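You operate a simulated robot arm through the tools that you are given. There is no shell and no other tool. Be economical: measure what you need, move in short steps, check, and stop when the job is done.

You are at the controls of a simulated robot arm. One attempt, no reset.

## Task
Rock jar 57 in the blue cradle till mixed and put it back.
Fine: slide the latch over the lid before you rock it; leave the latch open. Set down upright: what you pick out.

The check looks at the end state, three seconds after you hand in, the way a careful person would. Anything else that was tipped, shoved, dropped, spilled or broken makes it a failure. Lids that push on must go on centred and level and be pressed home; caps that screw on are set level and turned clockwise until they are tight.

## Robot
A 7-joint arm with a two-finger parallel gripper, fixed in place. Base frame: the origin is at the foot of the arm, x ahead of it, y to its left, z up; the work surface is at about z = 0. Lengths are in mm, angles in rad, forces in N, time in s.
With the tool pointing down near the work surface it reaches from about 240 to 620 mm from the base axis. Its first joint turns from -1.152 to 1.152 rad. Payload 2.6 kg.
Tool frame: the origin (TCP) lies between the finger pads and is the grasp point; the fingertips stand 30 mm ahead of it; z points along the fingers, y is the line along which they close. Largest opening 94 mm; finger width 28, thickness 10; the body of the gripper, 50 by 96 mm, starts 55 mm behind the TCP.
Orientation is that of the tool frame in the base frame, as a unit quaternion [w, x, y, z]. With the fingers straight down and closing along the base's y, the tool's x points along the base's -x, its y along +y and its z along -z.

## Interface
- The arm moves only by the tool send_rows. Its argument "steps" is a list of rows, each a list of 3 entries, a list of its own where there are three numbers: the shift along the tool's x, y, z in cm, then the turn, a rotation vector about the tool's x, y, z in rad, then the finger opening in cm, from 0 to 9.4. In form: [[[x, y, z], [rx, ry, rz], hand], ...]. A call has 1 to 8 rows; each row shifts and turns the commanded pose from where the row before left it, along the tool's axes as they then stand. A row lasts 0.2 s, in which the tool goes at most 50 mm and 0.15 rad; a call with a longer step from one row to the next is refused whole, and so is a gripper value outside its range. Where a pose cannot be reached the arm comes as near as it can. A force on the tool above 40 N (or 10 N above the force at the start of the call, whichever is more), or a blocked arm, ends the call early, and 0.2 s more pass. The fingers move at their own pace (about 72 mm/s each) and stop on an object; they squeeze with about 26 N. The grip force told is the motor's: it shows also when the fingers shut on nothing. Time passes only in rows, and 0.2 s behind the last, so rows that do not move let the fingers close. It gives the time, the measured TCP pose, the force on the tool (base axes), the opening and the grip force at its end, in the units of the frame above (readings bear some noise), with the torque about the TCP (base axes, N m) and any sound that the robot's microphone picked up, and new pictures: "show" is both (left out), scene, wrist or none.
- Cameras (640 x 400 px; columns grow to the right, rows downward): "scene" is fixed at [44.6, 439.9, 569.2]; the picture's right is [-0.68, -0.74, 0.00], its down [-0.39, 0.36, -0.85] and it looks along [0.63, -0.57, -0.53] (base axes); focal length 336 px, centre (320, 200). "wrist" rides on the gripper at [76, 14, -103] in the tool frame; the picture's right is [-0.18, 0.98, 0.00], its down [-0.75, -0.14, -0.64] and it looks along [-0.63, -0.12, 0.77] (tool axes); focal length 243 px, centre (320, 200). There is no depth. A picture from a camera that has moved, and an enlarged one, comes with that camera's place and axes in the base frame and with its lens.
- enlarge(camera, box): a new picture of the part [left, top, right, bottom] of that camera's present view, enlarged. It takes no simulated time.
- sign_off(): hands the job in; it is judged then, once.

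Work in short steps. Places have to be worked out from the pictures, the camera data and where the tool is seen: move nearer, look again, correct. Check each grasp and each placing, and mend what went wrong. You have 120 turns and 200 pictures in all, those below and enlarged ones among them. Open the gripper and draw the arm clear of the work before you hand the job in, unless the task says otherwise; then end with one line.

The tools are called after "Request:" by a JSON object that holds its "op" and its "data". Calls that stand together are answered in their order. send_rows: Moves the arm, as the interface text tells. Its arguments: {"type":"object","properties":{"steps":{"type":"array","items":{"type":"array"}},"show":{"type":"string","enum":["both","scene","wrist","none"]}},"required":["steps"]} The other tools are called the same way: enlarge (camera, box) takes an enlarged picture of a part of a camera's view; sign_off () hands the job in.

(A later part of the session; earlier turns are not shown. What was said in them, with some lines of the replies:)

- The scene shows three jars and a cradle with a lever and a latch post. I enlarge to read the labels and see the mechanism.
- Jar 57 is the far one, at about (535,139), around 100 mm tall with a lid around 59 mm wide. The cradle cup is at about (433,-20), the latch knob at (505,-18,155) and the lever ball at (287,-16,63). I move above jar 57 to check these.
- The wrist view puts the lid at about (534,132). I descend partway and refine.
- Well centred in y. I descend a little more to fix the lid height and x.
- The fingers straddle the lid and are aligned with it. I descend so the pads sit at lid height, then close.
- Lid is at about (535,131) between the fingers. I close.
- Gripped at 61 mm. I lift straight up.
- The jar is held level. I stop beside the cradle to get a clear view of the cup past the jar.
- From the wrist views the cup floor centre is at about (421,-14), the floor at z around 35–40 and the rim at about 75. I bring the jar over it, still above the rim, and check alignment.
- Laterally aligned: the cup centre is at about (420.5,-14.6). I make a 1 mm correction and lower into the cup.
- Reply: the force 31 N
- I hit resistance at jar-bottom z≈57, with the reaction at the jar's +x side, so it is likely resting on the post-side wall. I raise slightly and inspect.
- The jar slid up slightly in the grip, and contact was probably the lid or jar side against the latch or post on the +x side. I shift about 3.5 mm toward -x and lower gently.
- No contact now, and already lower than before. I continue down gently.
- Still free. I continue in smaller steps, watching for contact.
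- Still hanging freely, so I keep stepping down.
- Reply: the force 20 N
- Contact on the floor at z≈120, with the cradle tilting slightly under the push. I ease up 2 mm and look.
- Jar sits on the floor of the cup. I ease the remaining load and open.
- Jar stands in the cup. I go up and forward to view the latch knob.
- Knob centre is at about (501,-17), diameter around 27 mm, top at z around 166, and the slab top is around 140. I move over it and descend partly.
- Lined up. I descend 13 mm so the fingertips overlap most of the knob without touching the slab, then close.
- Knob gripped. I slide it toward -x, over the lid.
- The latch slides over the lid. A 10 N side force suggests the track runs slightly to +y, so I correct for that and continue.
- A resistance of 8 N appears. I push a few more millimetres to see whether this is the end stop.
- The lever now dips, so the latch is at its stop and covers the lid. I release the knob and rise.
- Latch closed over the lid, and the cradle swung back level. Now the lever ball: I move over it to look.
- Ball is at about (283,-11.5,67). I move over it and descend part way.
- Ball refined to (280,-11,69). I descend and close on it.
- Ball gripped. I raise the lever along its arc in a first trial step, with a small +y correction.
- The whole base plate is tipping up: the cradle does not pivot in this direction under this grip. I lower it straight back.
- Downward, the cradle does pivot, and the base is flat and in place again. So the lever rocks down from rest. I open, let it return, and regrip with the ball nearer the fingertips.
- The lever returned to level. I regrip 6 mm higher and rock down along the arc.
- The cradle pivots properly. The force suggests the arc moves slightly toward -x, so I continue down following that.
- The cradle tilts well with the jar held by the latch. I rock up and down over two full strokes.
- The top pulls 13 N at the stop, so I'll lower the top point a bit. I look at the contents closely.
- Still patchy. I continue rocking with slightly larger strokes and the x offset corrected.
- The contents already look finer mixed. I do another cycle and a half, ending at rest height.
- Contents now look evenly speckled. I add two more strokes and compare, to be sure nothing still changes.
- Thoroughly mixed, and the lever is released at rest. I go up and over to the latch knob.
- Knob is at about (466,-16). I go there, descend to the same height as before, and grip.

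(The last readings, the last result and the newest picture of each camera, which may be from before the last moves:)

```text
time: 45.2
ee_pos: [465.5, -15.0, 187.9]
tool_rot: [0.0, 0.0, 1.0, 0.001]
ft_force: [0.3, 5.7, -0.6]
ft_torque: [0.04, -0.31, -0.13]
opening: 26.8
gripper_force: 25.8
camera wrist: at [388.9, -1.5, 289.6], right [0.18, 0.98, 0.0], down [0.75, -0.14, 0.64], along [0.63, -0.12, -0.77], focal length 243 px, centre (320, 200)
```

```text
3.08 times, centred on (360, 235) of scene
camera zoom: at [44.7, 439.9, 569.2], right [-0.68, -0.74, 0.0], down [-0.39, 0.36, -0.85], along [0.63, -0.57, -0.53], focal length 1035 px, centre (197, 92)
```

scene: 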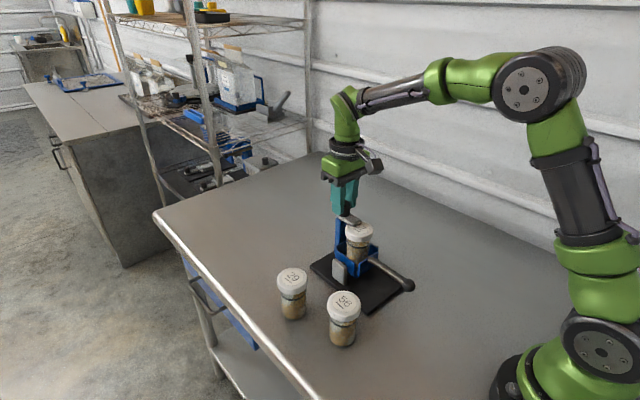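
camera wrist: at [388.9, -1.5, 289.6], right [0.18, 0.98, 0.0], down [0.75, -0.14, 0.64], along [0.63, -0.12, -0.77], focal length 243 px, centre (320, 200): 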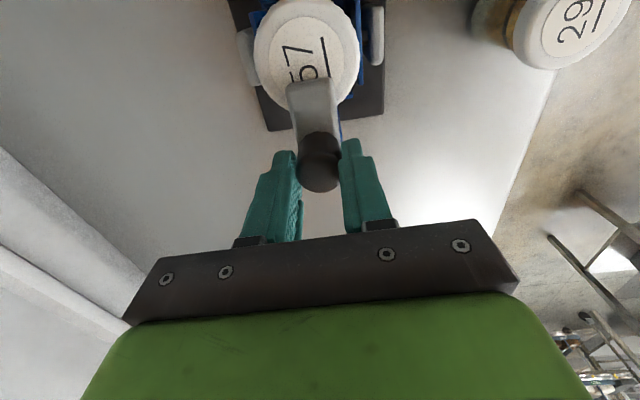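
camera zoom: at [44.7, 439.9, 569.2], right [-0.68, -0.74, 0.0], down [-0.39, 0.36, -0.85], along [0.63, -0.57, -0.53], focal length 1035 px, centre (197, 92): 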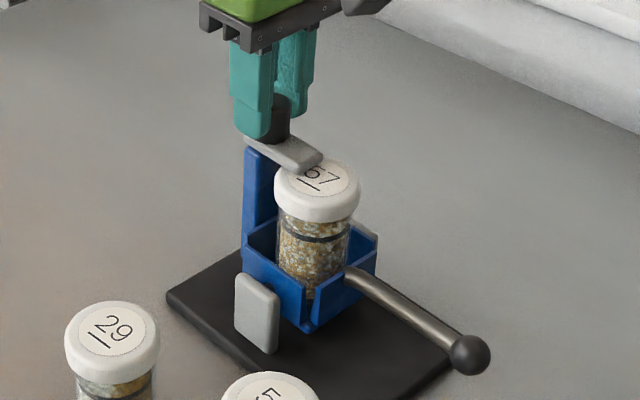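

Gripped. I slide it back open toward +x.

Request:
{"op": "send_rows", "data": {"steps": [[[-0.7, 0, 0], [0, 0, 0], 1.5], [[-0.7, 0, 0], [0, 0, 0], 1.5], [[-0.7, 0, 0], [0, 0, 0], 1.5], [[-0.7, 0, 0], [0, 0, 0], 1.5], [[-0.4, 0, 0], [0, 0, 0], 1.5]], "show": "none"}}

Request:
{"op": "enlarge", "data": {"camera": "scene", "box": [300, 170, 420, 300]}}

```text
time: 46.4
ee_pos: [496.7, -17.2, 186.5]
tool_rot: [-0.003, 0.002, 1.0, 0.001]
ft_force: [-16.0, 5.4, 3.8]
ft_torque: [0.07, 0.6, -0.03]
opening: 26.8
gripper_force: 25.9
```

```text
3.08 times, centred on (360, 235) of scene
camera zoom: at [44.6, 439.9, 569.2], right [-0.68, -0.74, 0.0], down [-0.39, 0.36, -0.85], along [0.63, -0.57, -0.53], focal length 1035 px, centre (197, 92)
```

zoom: 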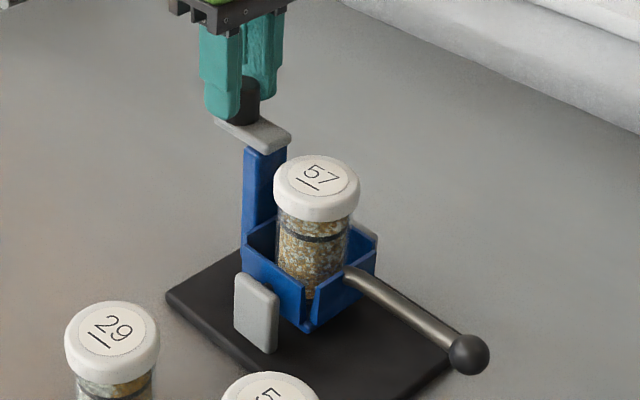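

The latch is at its open stop (16 N resistance) and clear of the lid. I release, rise, and go over the jar.

Request:
{"op": "send_rows", "data": {"steps": [[[0.2, 0, 0], [0, 0, 0], 1.5], [[0, 0, 0], [0, 0, 0], 4], [[0, 0, 0], [0, 0, 0], 7], [[0, 0, -3], [0, 0, 0], 7], [[0, 0, -4], [0, 0, 0], 9.4], [[3.7, 0.2, 0], [0, 0, 0], 9.4], [[3.8, 0, 0], [0, 0, 0], 9.4], [[0, 0, 0], [0, 0, 0], 9.4]]}}

Request:
{"op": "enlarge", "data": {"camera": "scene", "box": [300, 170, 420, 300]}}

Request:
{"op": "enlarge", "data": {"camera": "wrist", "box": [220, 20, 420, 200]}}

```text
time: 48.2
ee_pos: [420.6, -14.0, 256.5]
tool_rot: [0.0, 0.0, 1.0, 0.0]
ft_force: [-0.4, 0.1, 0.2]
ft_torque: [-0.01, -0.01, -0.01]
opening: 93.7
gripper_force: 0.0
camera wrist: at [344.3, 0.1, 359.8], right [0.18, 0.98, 0.0], down [0.75, -0.14, 0.64], along [0.63, -0.12, -0.77], focal length 243 px, centre (320, 200)
```

scene: 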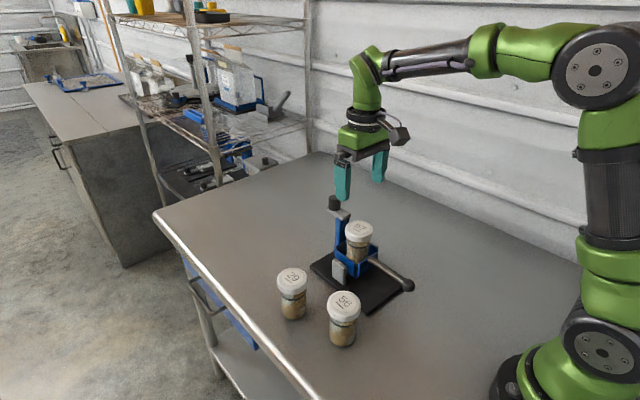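
wrist: 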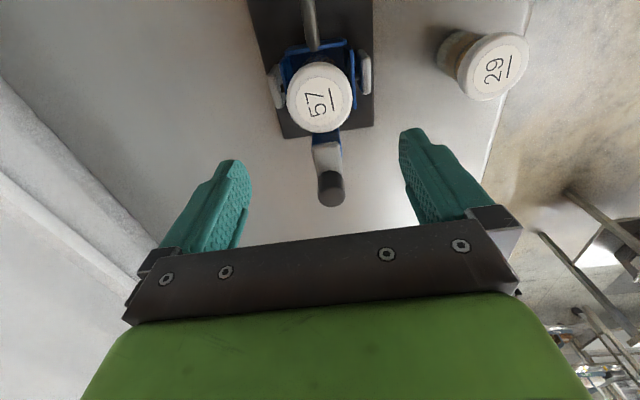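

```text
3.08 times, centred on (360, 235) of scene
camera zoom: at [44.6, 439.9, 569.2], right [-0.68, -0.74, 0.0], down [-0.39, 0.36, -0.85], along [0.63, -0.57, -0.53], focal length 1035 px, centre (197, 92)
```

zoom: 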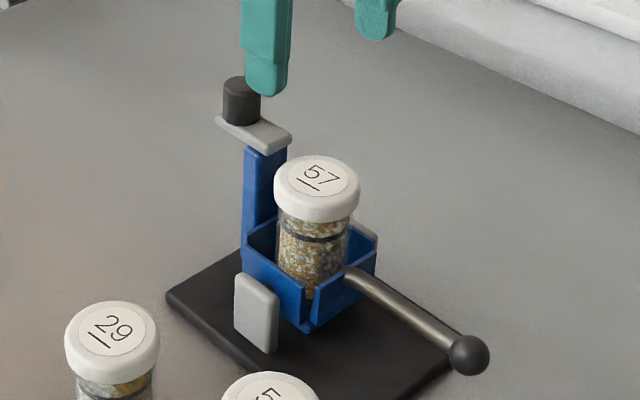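

```text
2.22 times, centred on (320, 110) of wrist
camera zoom: at [344.3, 0.1, 359.8], right [0.18, 0.98, 0.0], down [0.75, -0.14, 0.64], along [0.63, -0.12, -0.77], focal length 539 px, centre (320, 400)
```

zoom: 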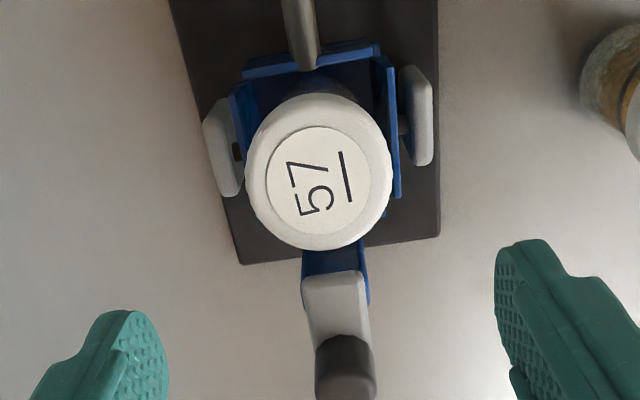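

Jar is now at about (414.5,-14). I shift and descend around the lid.

Request:
{"op": "send_rows", "data": {"steps": [[[0.6, 0, 2], [0, 0, 0], 9.4], [[0, 0, 3], [0, 0, 0], 9.4], [[0, 0, 3], [0, 0, 0], 9.4], [[0, 0, 2.5], [0, 0, 0], 9.4], [[0, 0, 1.5], [0, 0, 0], 9.4], [[0, 0, 1.1], [0, 0, 0], 9.4], [[0, 0, 0], [0, 0, 0], 9.4]]}}

Request:
{"op": "enlarge", "data": {"camera": "scene", "box": [300, 170, 420, 300]}}

```text
time: 49.8
ee_pos: [414.0, -15.0, 126.5]
tool_rot: [0.0, 0.0, 1.0, 0.0]
ft_force: [0.4, -0.1, 0.5]
ft_torque: [0.02, -0.01, -0.01]
opening: 93.9
gripper_force: 0.1
camera wrist: at [338.0, -0.2, 228.4], right [0.18, 0.98, 0.0], down [0.75, -0.14, 0.64], along [0.63, -0.12, -0.77], focal length 243 px, centre (320, 200)
```

scene: 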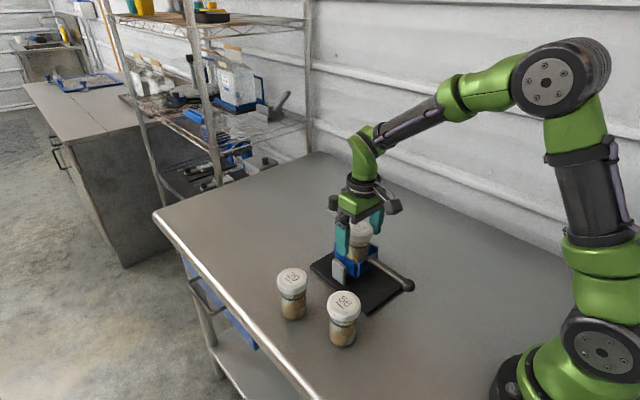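
wrist: 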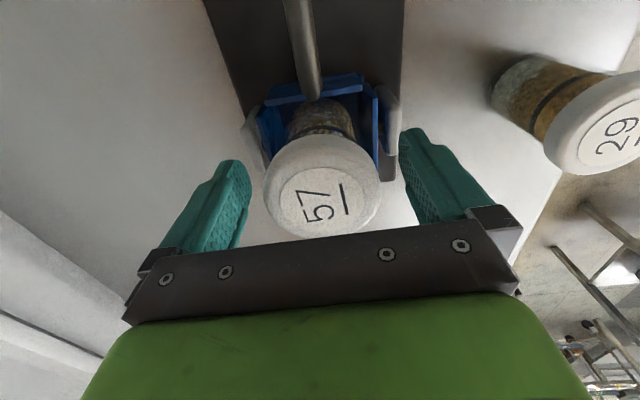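

```text
3.08 times, centred on (360, 235) of scene
camera zoom: at [44.6, 439.9, 569.2], right [-0.68, -0.74, 0.0], down [-0.39, 0.36, -0.85], along [0.63, -0.57, -0.53], focal length 1035 px, centre (197, 92)
```

zoom: 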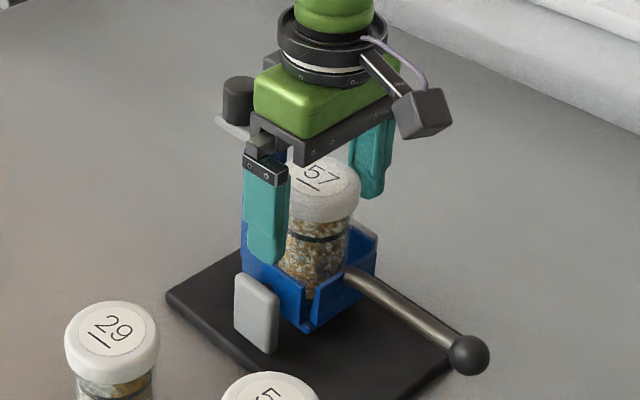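

Centred. I close and lift straight up.

Request:
{"op": "send_rows", "data": {"steps": [[[0, 0, 0], [0, 0, 0], 6.5], [[0, 0, 0], [0, 0, 0], 4], [[0, 0, 0], [0, 0, 0], 4], [[0, 0, 0], [0, 0, 0], 4], [[0, 0, -0.5], [0, 0, 0], 4], [[0, 0, -1], [0, 0, 0], 4], [[0, 0, -1.5], [0, 0, 0], 4]]}}

Request:
{"op": "enlarge", "data": {"camera": "scene", "box": [300, 170, 420, 300]}}

```text
time: 51.4
ee_pos: [413.5, -14.3, 154.6]
tool_rot: [0.001, 0.0, 1.0, 0.0]
ft_force: [2.5, -0.6, -1.6]
ft_torque: [-0.01, -0.24, 0.01]
opening: 59.9
gripper_force: 25.6
camera wrist: at [338.0, -0.2, 258.5], right [0.18, 0.98, 0.0], down [0.75, -0.14, 0.64], along [0.63, -0.12, -0.77], focal length 243 px, centre (320, 200)
```

scene: 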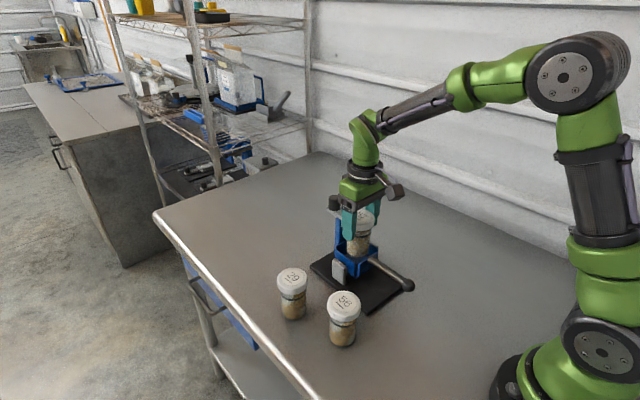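
wrist: 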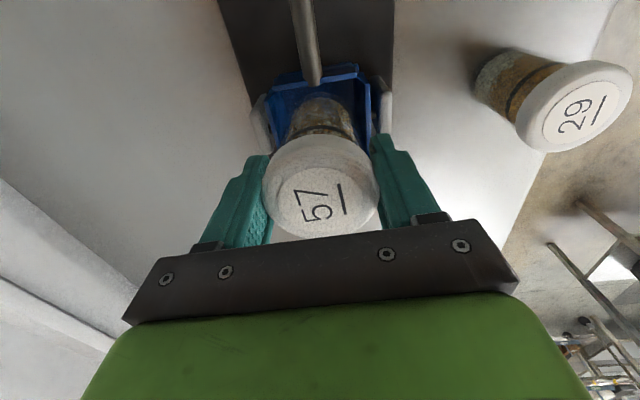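

```text
3.08 times, centred on (360, 235) of scene
camera zoom: at [44.7, 439.9, 569.2], right [-0.68, -0.74, 0.0], down [-0.39, 0.36, -0.85], along [0.63, -0.57, -0.53], focal length 1035 px, centre (197, 92)
```

zoom: 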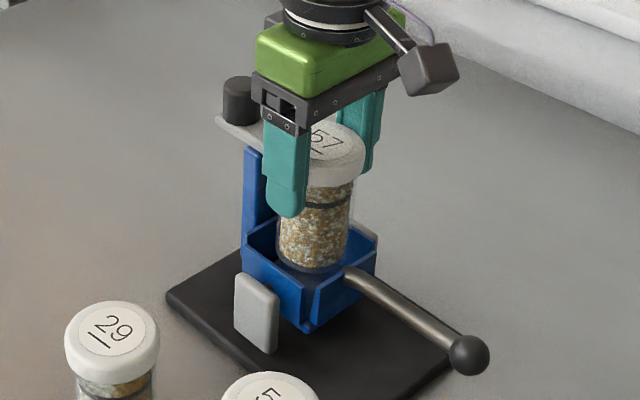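

Coming up. A small side load suggests light wall contact, so I continue lifting and check the jar's tilt.

Request:
{"op": "send_rows", "data": {"steps": [[[0, 0, -2], [0, 0, 0], 4], [[0, 0, -3], [0, 0, 0], 4], [[0, 0, -4], [0, 0, 0], 4], [[0, 0, -3.5], [0, 0, 0], 4], [[0, 0, 0], [0, 0, 0], 4]]}}

Request:
{"op": "enlarge", "data": {"camera": "scene", "box": [300, 130, 420, 260]}}

```text
time: 52.6
ee_pos: [414.2, -12.8, 282.3]
tool_rot: [0.0, 0.0, 1.0, 0.0]
ft_force: [0.8, -0.1, -2.0]
ft_torque: [-0.01, -0.01, 0.0]
opening: 59.9
gripper_force: 26.5
camera wrist: at [337.7, 0.3, 384.2], right [0.18, 0.98, 0.0], down [0.75, -0.14, 0.64], along [0.63, -0.12, -0.77], focal length 243 px, centre (320, 200)
```

scene: 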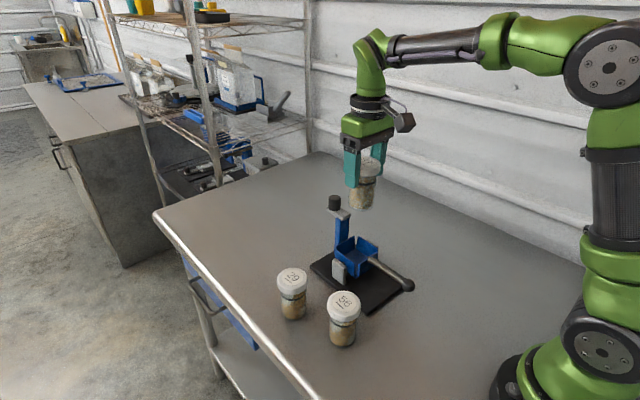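
wrist: 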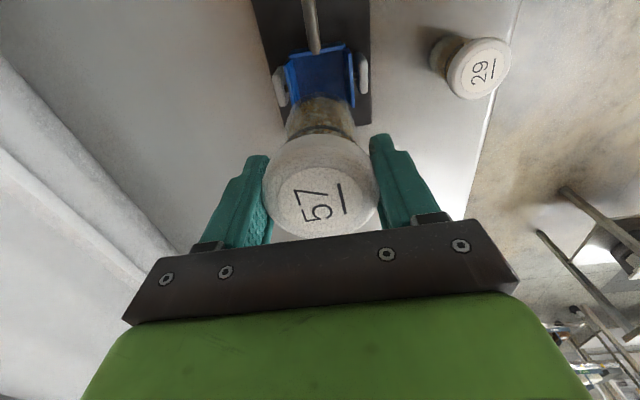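

```text
3.08 times, centred on (360, 195) of scene
camera zoom: at [44.7, 439.9, 569.2], right [-0.68, -0.74, 0.0], down [-0.39, 0.36, -0.85], along [0.63, -0.57, -0.53], focal length 1035 px, centre (197, 215)
```

zoom: 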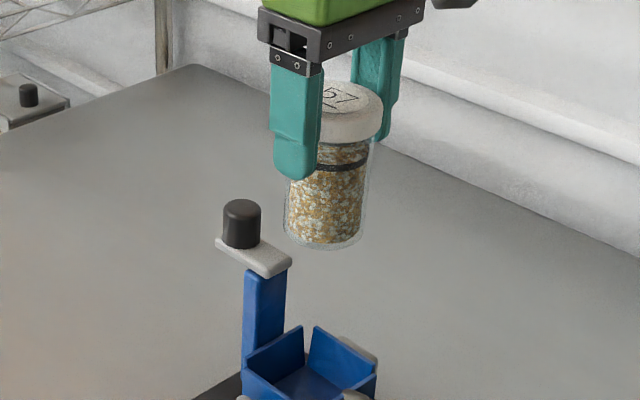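

The jar may hang slightly tilted. I enlarge to measure it.

Request:
{"op": "enlarge", "data": {"camera": "scene", "box": [335, 145, 395, 215]}}

Request:
{"op": "enlarge", "data": {"camera": "wrist", "box": [240, 70, 400, 250]}}

```text
5.71 times, centred on (365, 180) of scene
camera zoom: at [44.7, 439.9, 569.2], right [-0.68, -0.74, 0.0], down [-0.39, 0.36, -0.85], along [0.63, -0.57, -0.53], focal length 1922 px, centre (63, 314)
```

zoom: 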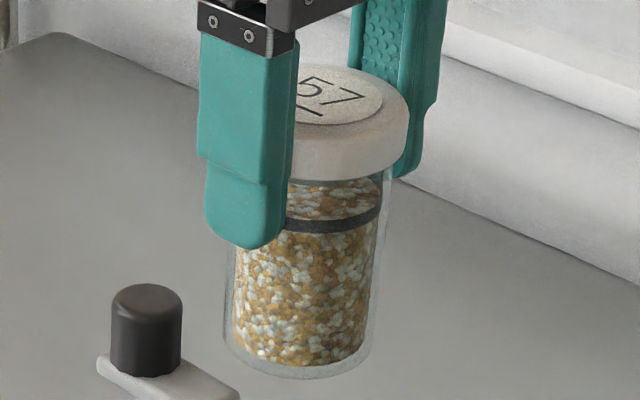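

```text
2.22 times, centred on (320, 160) of wrist
camera zoom: at [337.7, 0.3, 384.2], right [0.18, 0.98, 0.0], down [0.75, -0.14, 0.64], along [0.63, -0.12, -0.77], focal length 539 px, centre (320, 289)
```

zoom: 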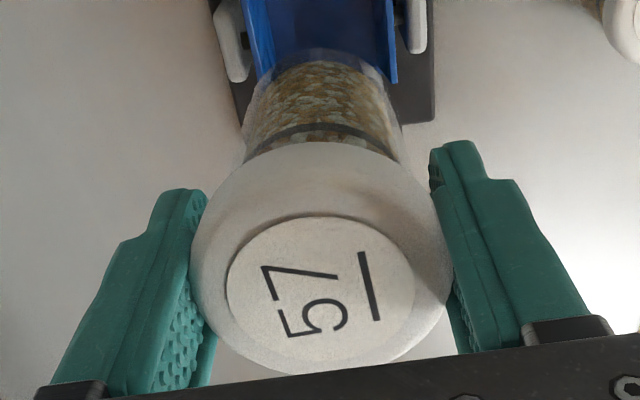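

Only a slight lean of about 3°, which will level on set-down. I carry it back to above its original spot at (535,132).

Request:
{"op": "send_rows", "data": {"steps": [[[-2.42, 2.9, 0], [0, 0, 0], 4], [[-2.42, 2.9, 0], [0, 0, 0], 4], [[-2.42, 2.9, 0], [0, 0, 0], 4], [[-2.42, 2.9, 0], [0, 0, 0], 4], [[-2.42, 2.85, 0], [0, 0, 0], 4], [[0, 0, 0], [0, 0, 0], 4]], "show": "none"}}

Request:
{"op": "send_rows", "data": {"steps": [[[0, 0, 4], [0, 0, 0], 4], [[0, 0, 4], [0, 0, 0], 4], [[0, 0, 4], [0, 0, 0], 4], [[0, 0, 3], [0, 0, 0], 4], [[0, 0, 2], [0, 0, 0], 4], [[0, 0, 0], [0, 0, 0], 4]]}}

Request:
{"op": "enlarge", "data": {"camera": "scene", "box": [220, 180, 320, 300]}}

```text
time: 54.0
ee_pos: [536.8, 131.9, 279.7]
tool_rot: [0.0, 0.0, 1.0, 0.0]
ft_force: [1.2, -0.6, -2.8]
ft_torque: [0.0, 0.03, -0.02]
opening: 59.5
gripper_force: 26.3
```

```text
time: 55.4
ee_pos: [536.1, 130.6, 110.2]
tool_rot: [0.0, 0.001, 1.0, 0.0]
ft_force: [-0.1, -0.4, -2.1]
ft_torque: [0.0, 0.02, -0.03]
opening: 59.7
gripper_force: 26.3
camera wrist: at [460.1, 144.7, 213.6], right [0.18, 0.98, 0.0], down [0.75, -0.14, 0.64], along [0.63, -0.12, -0.77], focal length 243 px, centre (320, 200)
```

scene: 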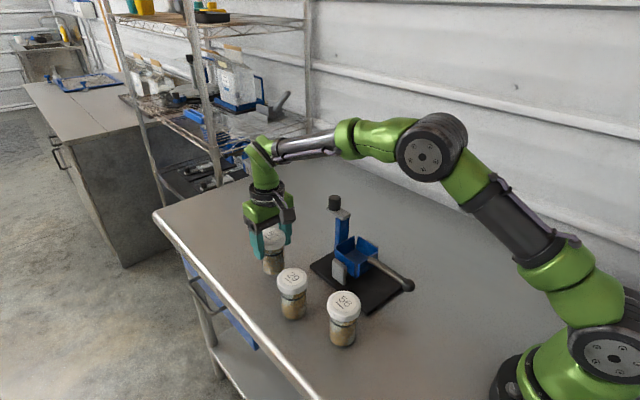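
wrist: 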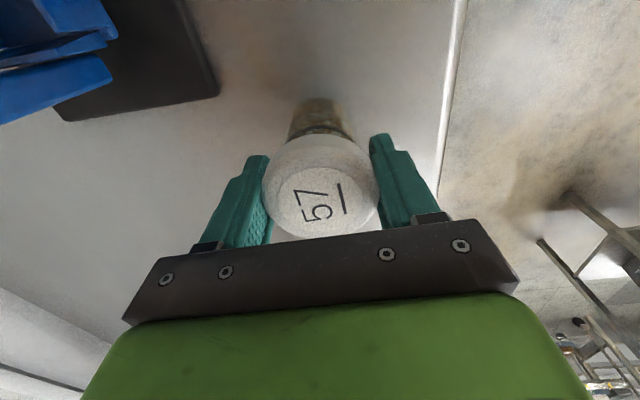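

```text
3.33 times, centred on (270, 240) of scene
camera zoom: at [44.7, 439.9, 569.2], right [-0.68, -0.74, 0.0], down [-0.39, 0.36, -0.85], along [0.63, -0.57, -0.53], focal length 1122 px, centre (487, 67)
```

zoom: 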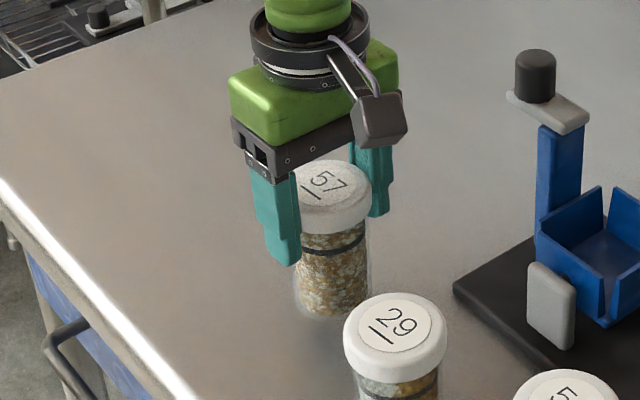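

About 20 mm above the table. I lower slowly until contact.

Request:
{"op": "send_rows", "data": {"steps": [[[0, 0.05, 0.8], [0, 0, 0], 4], [[0, 0, 0.6], [0, 0, 0], 4], [[0, 0, 0.3], [0, 0, 0], 4]], "show": "none"}}

Request:
{"op": "send_rows", "data": {"steps": [[[0, 0, 0.2], [0, 0, 0], 4]], "show": "none"}}

```text
time: 56.2
ee_pos: [534.7, 131.1, 93.6]
tool_rot: [0.0, 0.0, 1.0, 0.0]
ft_force: [0.3, -0.4, -1.2]
ft_torque: [0.01, -0.02, -0.01]
opening: 59.4
gripper_force: 25.6
```

```text
time: 56.6
ee_pos: [535.9, 129.8, 92.2]
tool_rot: [0.0, 0.0, 1.0, 0.001]
ft_force: [0.2, 0.0, -2.2]
ft_torque: [0.0, -0.01, 0.0]
opening: 59.4
gripper_force: 25.7
```

No contact yet, so I go on in small steps.

Request:
{"op": "send_rows", "data": {"steps": [[[0, 0, 0.2], [0, 0, 0], 4], [[0, 0, 0.1], [0, 0, 0], 4]], "show": "none"}}

Request:
{"op": "send_rows", "data": {"steps": [[[0, 0.1, 0.1], [0, 0, 0], 4]], "show": "none"}}

```text
time: 57.2
ee_pos: [535.7, 130.7, 87.6]
tool_rot: [0.0, 0.0, 1.0, 0.0]
ft_force: [0.3, -0.1, -2.1]
ft_torque: [0.0, -0.02, 0.03]
opening: 59.4
gripper_force: 25.9
```

```text
time: 57.6
ee_pos: [535.5, 132.7, 87.5]
tool_rot: [0.001, 0.0, 1.0, 0.0]
ft_force: [-0.3, -0.5, -3.0]
ft_torque: [0.02, 0.04, -0.01]
opening: 59.3
gripper_force: 26.1
```

Still hanging freely at 87.5, so I continue.

Request:
{"op": "send_rows", "data": {"steps": [[[0, 0, 0.15], [0, 0, 0], 4], [[0, 0, 0.1], [0, 0, 0], 4]], "show": "none"}}

Request:
{"op": "send_rows", "data": {"steps": [[[0, 0, 0.15], [0, 0, 0], 4]], "show": "none"}}

Request:
{"op": "enlarge", "data": {"camera": "scene", "box": [230, 210, 300, 300]}}

```text
time: 58.2
ee_pos: [535.6, 132.6, 85.3]
tool_rot: [0.001, 0.0, 1.0, 0.0]
ft_force: [0.0, 0.8, 0.7]
ft_torque: [0.0, 0.09, 0.02]
opening: 59.3
gripper_force: 26.5
```

```text
time: 58.6
ee_pos: [535.5, 131.9, 85.7]
tool_rot: [0.001, 0.0, 1.0, 0.001]
ft_force: [-1.7, -1.4, 11.3]
ft_torque: [-0.07, 0.39, -0.01]
opening: 59.2
gripper_force: 26.3
```

```text
4.44 times, centred on (265, 255) of scene
camera zoom: at [44.6, 439.9, 569.2], right [-0.68, -0.74, 0.0], down [-0.39, 0.36, -0.85], along [0.63, -0.57, -0.53], focal length 1495 px, centre (564, -44)
```

zoom: 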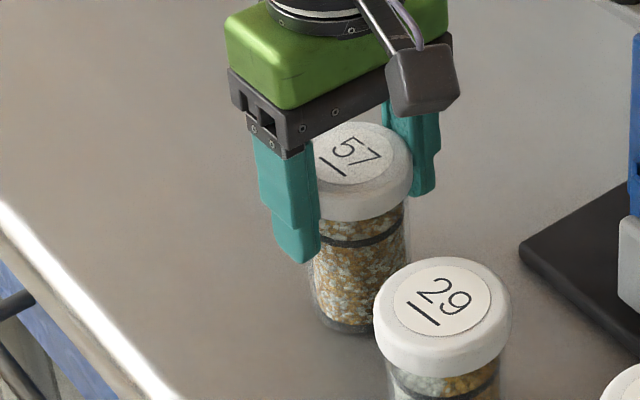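

Contact on the -x edge. I press a touch more to level it, then release gently.

Request:
{"op": "send_rows", "data": {"steps": [[[0, 0, 0.15], [0, 0, 0], 4], [[0, 0, 0], [0, 0, 0], 4]], "show": "none"}}

Request:
{"op": "send_rows", "data": {"steps": [[[0, 0, 0], [0, 0, 0], 5.9], [[0, 0, 0], [0, 0, 0], 6.3], [[0, 0, 0], [0, 0, 0], 7], [[0, 0, 0], [0, 0, 0], 9.4], [[0, 0, 0], [0, 0, 0], 9.4]]}}

Request:
{"op": "enlarge", "data": {"camera": "scene", "box": [230, 210, 300, 300]}}

```text
time: 59.2
ee_pos: [537.0, 133.9, 84.9]
tool_rot: [0.004, -0.001, 1.0, 0.001]
ft_force: [2.5, 1.1, 23.7]
ft_torque: [-0.13, -0.02, -0.02]
opening: 59.2
gripper_force: 25.9
```

```text
time: 60.4
ee_pos: [535.2, 131.8, 82.3]
tool_rot: [0.001, 0.0, 1.0, 0.0]
ft_force: [-0.4, 0.0, 0.0]
ft_torque: [-0.03, 0.0, 0.01]
opening: 94.0
gripper_force: 0.2
camera wrist: at [459.0, 146.2, 185.3], right [0.18, 0.98, 0.0], down [0.75, -0.14, 0.64], along [0.63, -0.12, -0.77], focal length 243 px, centre (320, 200)
```

scene: 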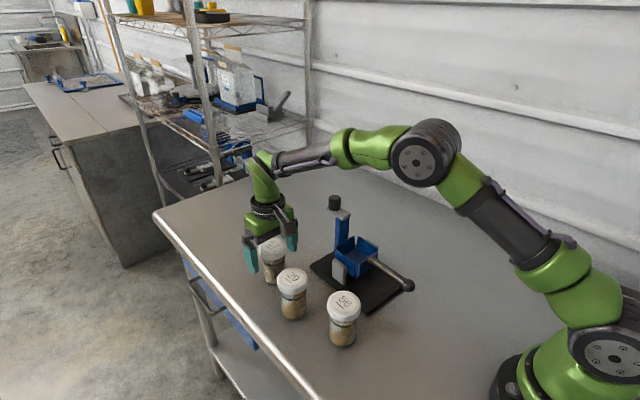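
wrist: 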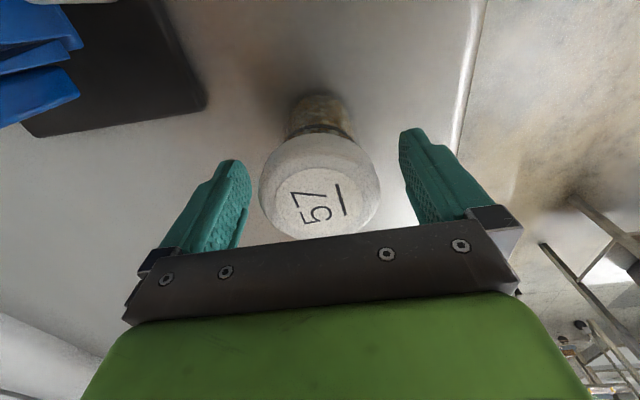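

```text
4.44 times, centred on (265, 255) of scene
camera zoom: at [44.6, 439.9, 569.2], right [-0.68, -0.74, 0.0], down [-0.39, 0.36, -0.85], along [0.63, -0.57, -0.53], focal length 1495 px, centre (564, -44)
```

zoom: 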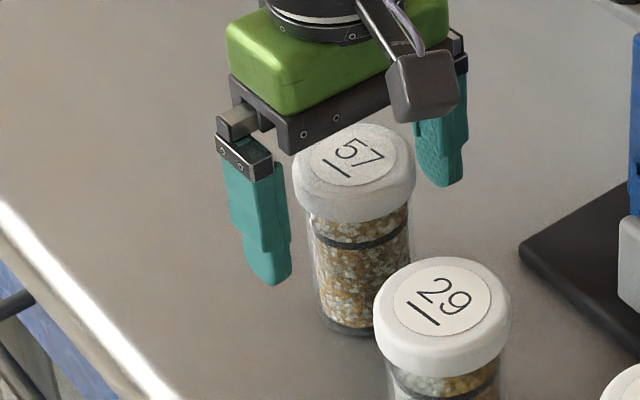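

Jar 57 stands upright at its place. I withdraw straight up and check the whole scene.

Request:
{"op": "send_rows", "data": {"steps": [[[0, 0, -2], [0, 0, 0], 9.4], [[0, 0, -4], [0, 0, 0], 9.4], [[0, 0, -4.5], [0, 0, 0], 9.4], [[0, 0, -4.5], [0, 0, 0], 9.4], [[2, -2, -4], [0, 0, 0], 9.4], [[3, -2, -2], [0, 0, 0], 9.4], [[0, 0, 0], [0, 0, 0], 9.4]]}}

Request:
{"op": "enlarge", "data": {"camera": "scene", "box": [240, 220, 380, 350]}}

Request:
{"op": "enlarge", "data": {"camera": "scene", "box": [300, 185, 430, 315]}}

```text
time: 62.0
ee_pos: [485.1, 92.1, 292.9]
tool_rot: [0.0, -0.001, 1.0, 0.0]
ft_force: [-0.1, 0.0, -0.3]
ft_torque: [0.02, 0.02, -0.01]
opening: 94.1
gripper_force: 0.1
camera wrist: at [409.1, 105.9, 395.1], right [0.18, 0.98, 0.0], down [0.75, -0.14, 0.64], along [0.63, -0.12, -0.77], focal length 243 px, centre (320, 200)
```

scene: 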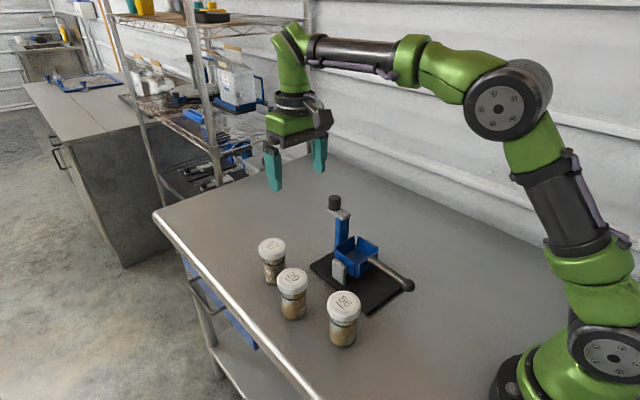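
wrist: 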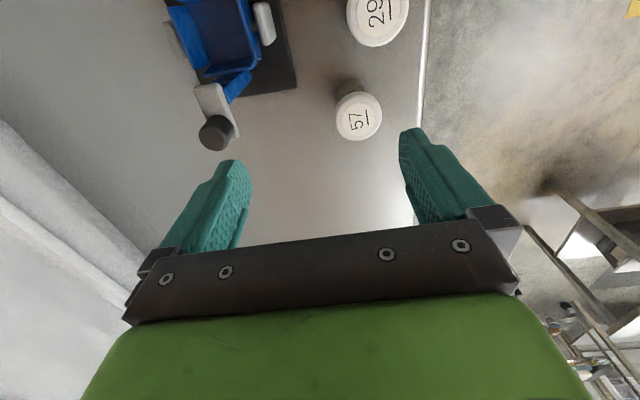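

```text
3.08 times, centred on (310, 285) of scene
camera zoom: at [44.6, 439.9, 569.2], right [-0.68, -0.74, 0.0], down [-0.39, 0.36, -0.85], along [0.63, -0.57, -0.53], focal length 1035 px, centre (351, -62)
```

zoom: 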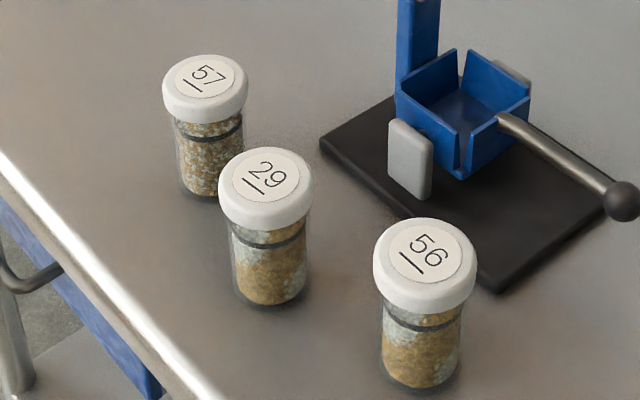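

```text
3.08 times, centred on (365, 250) of scene
camera zoom: at [44.6, 439.9, 569.2], right [-0.68, -0.74, 0.0], down [-0.39, 0.36, -0.85], along [0.63, -0.57, -0.53], focal length 1035 px, centre (182, 46)
```

zoom: 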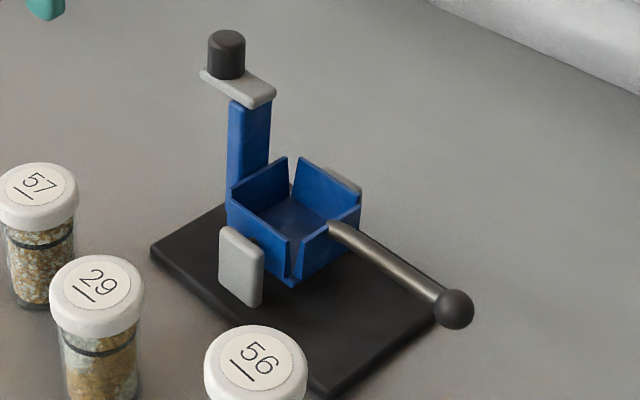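

Everything matches the starting layout to within about 3 mm: jar 57 is upright and mixed, the latch is open, and the other jars haven't moved. The gripper is open and clear, so I hand in.

Request:
{"op": "sign_off", "data": {}}

```text
The job is handed in.
```

Jar 57 was latched in, rocked until its contents looked evenly mixed, and put back upright in its place; the latch is open. On my first try at raising the lever, the whole cradle base tipped up. I set it straight back down flat, and the cradle now sits about 2–3 mm from where it started.
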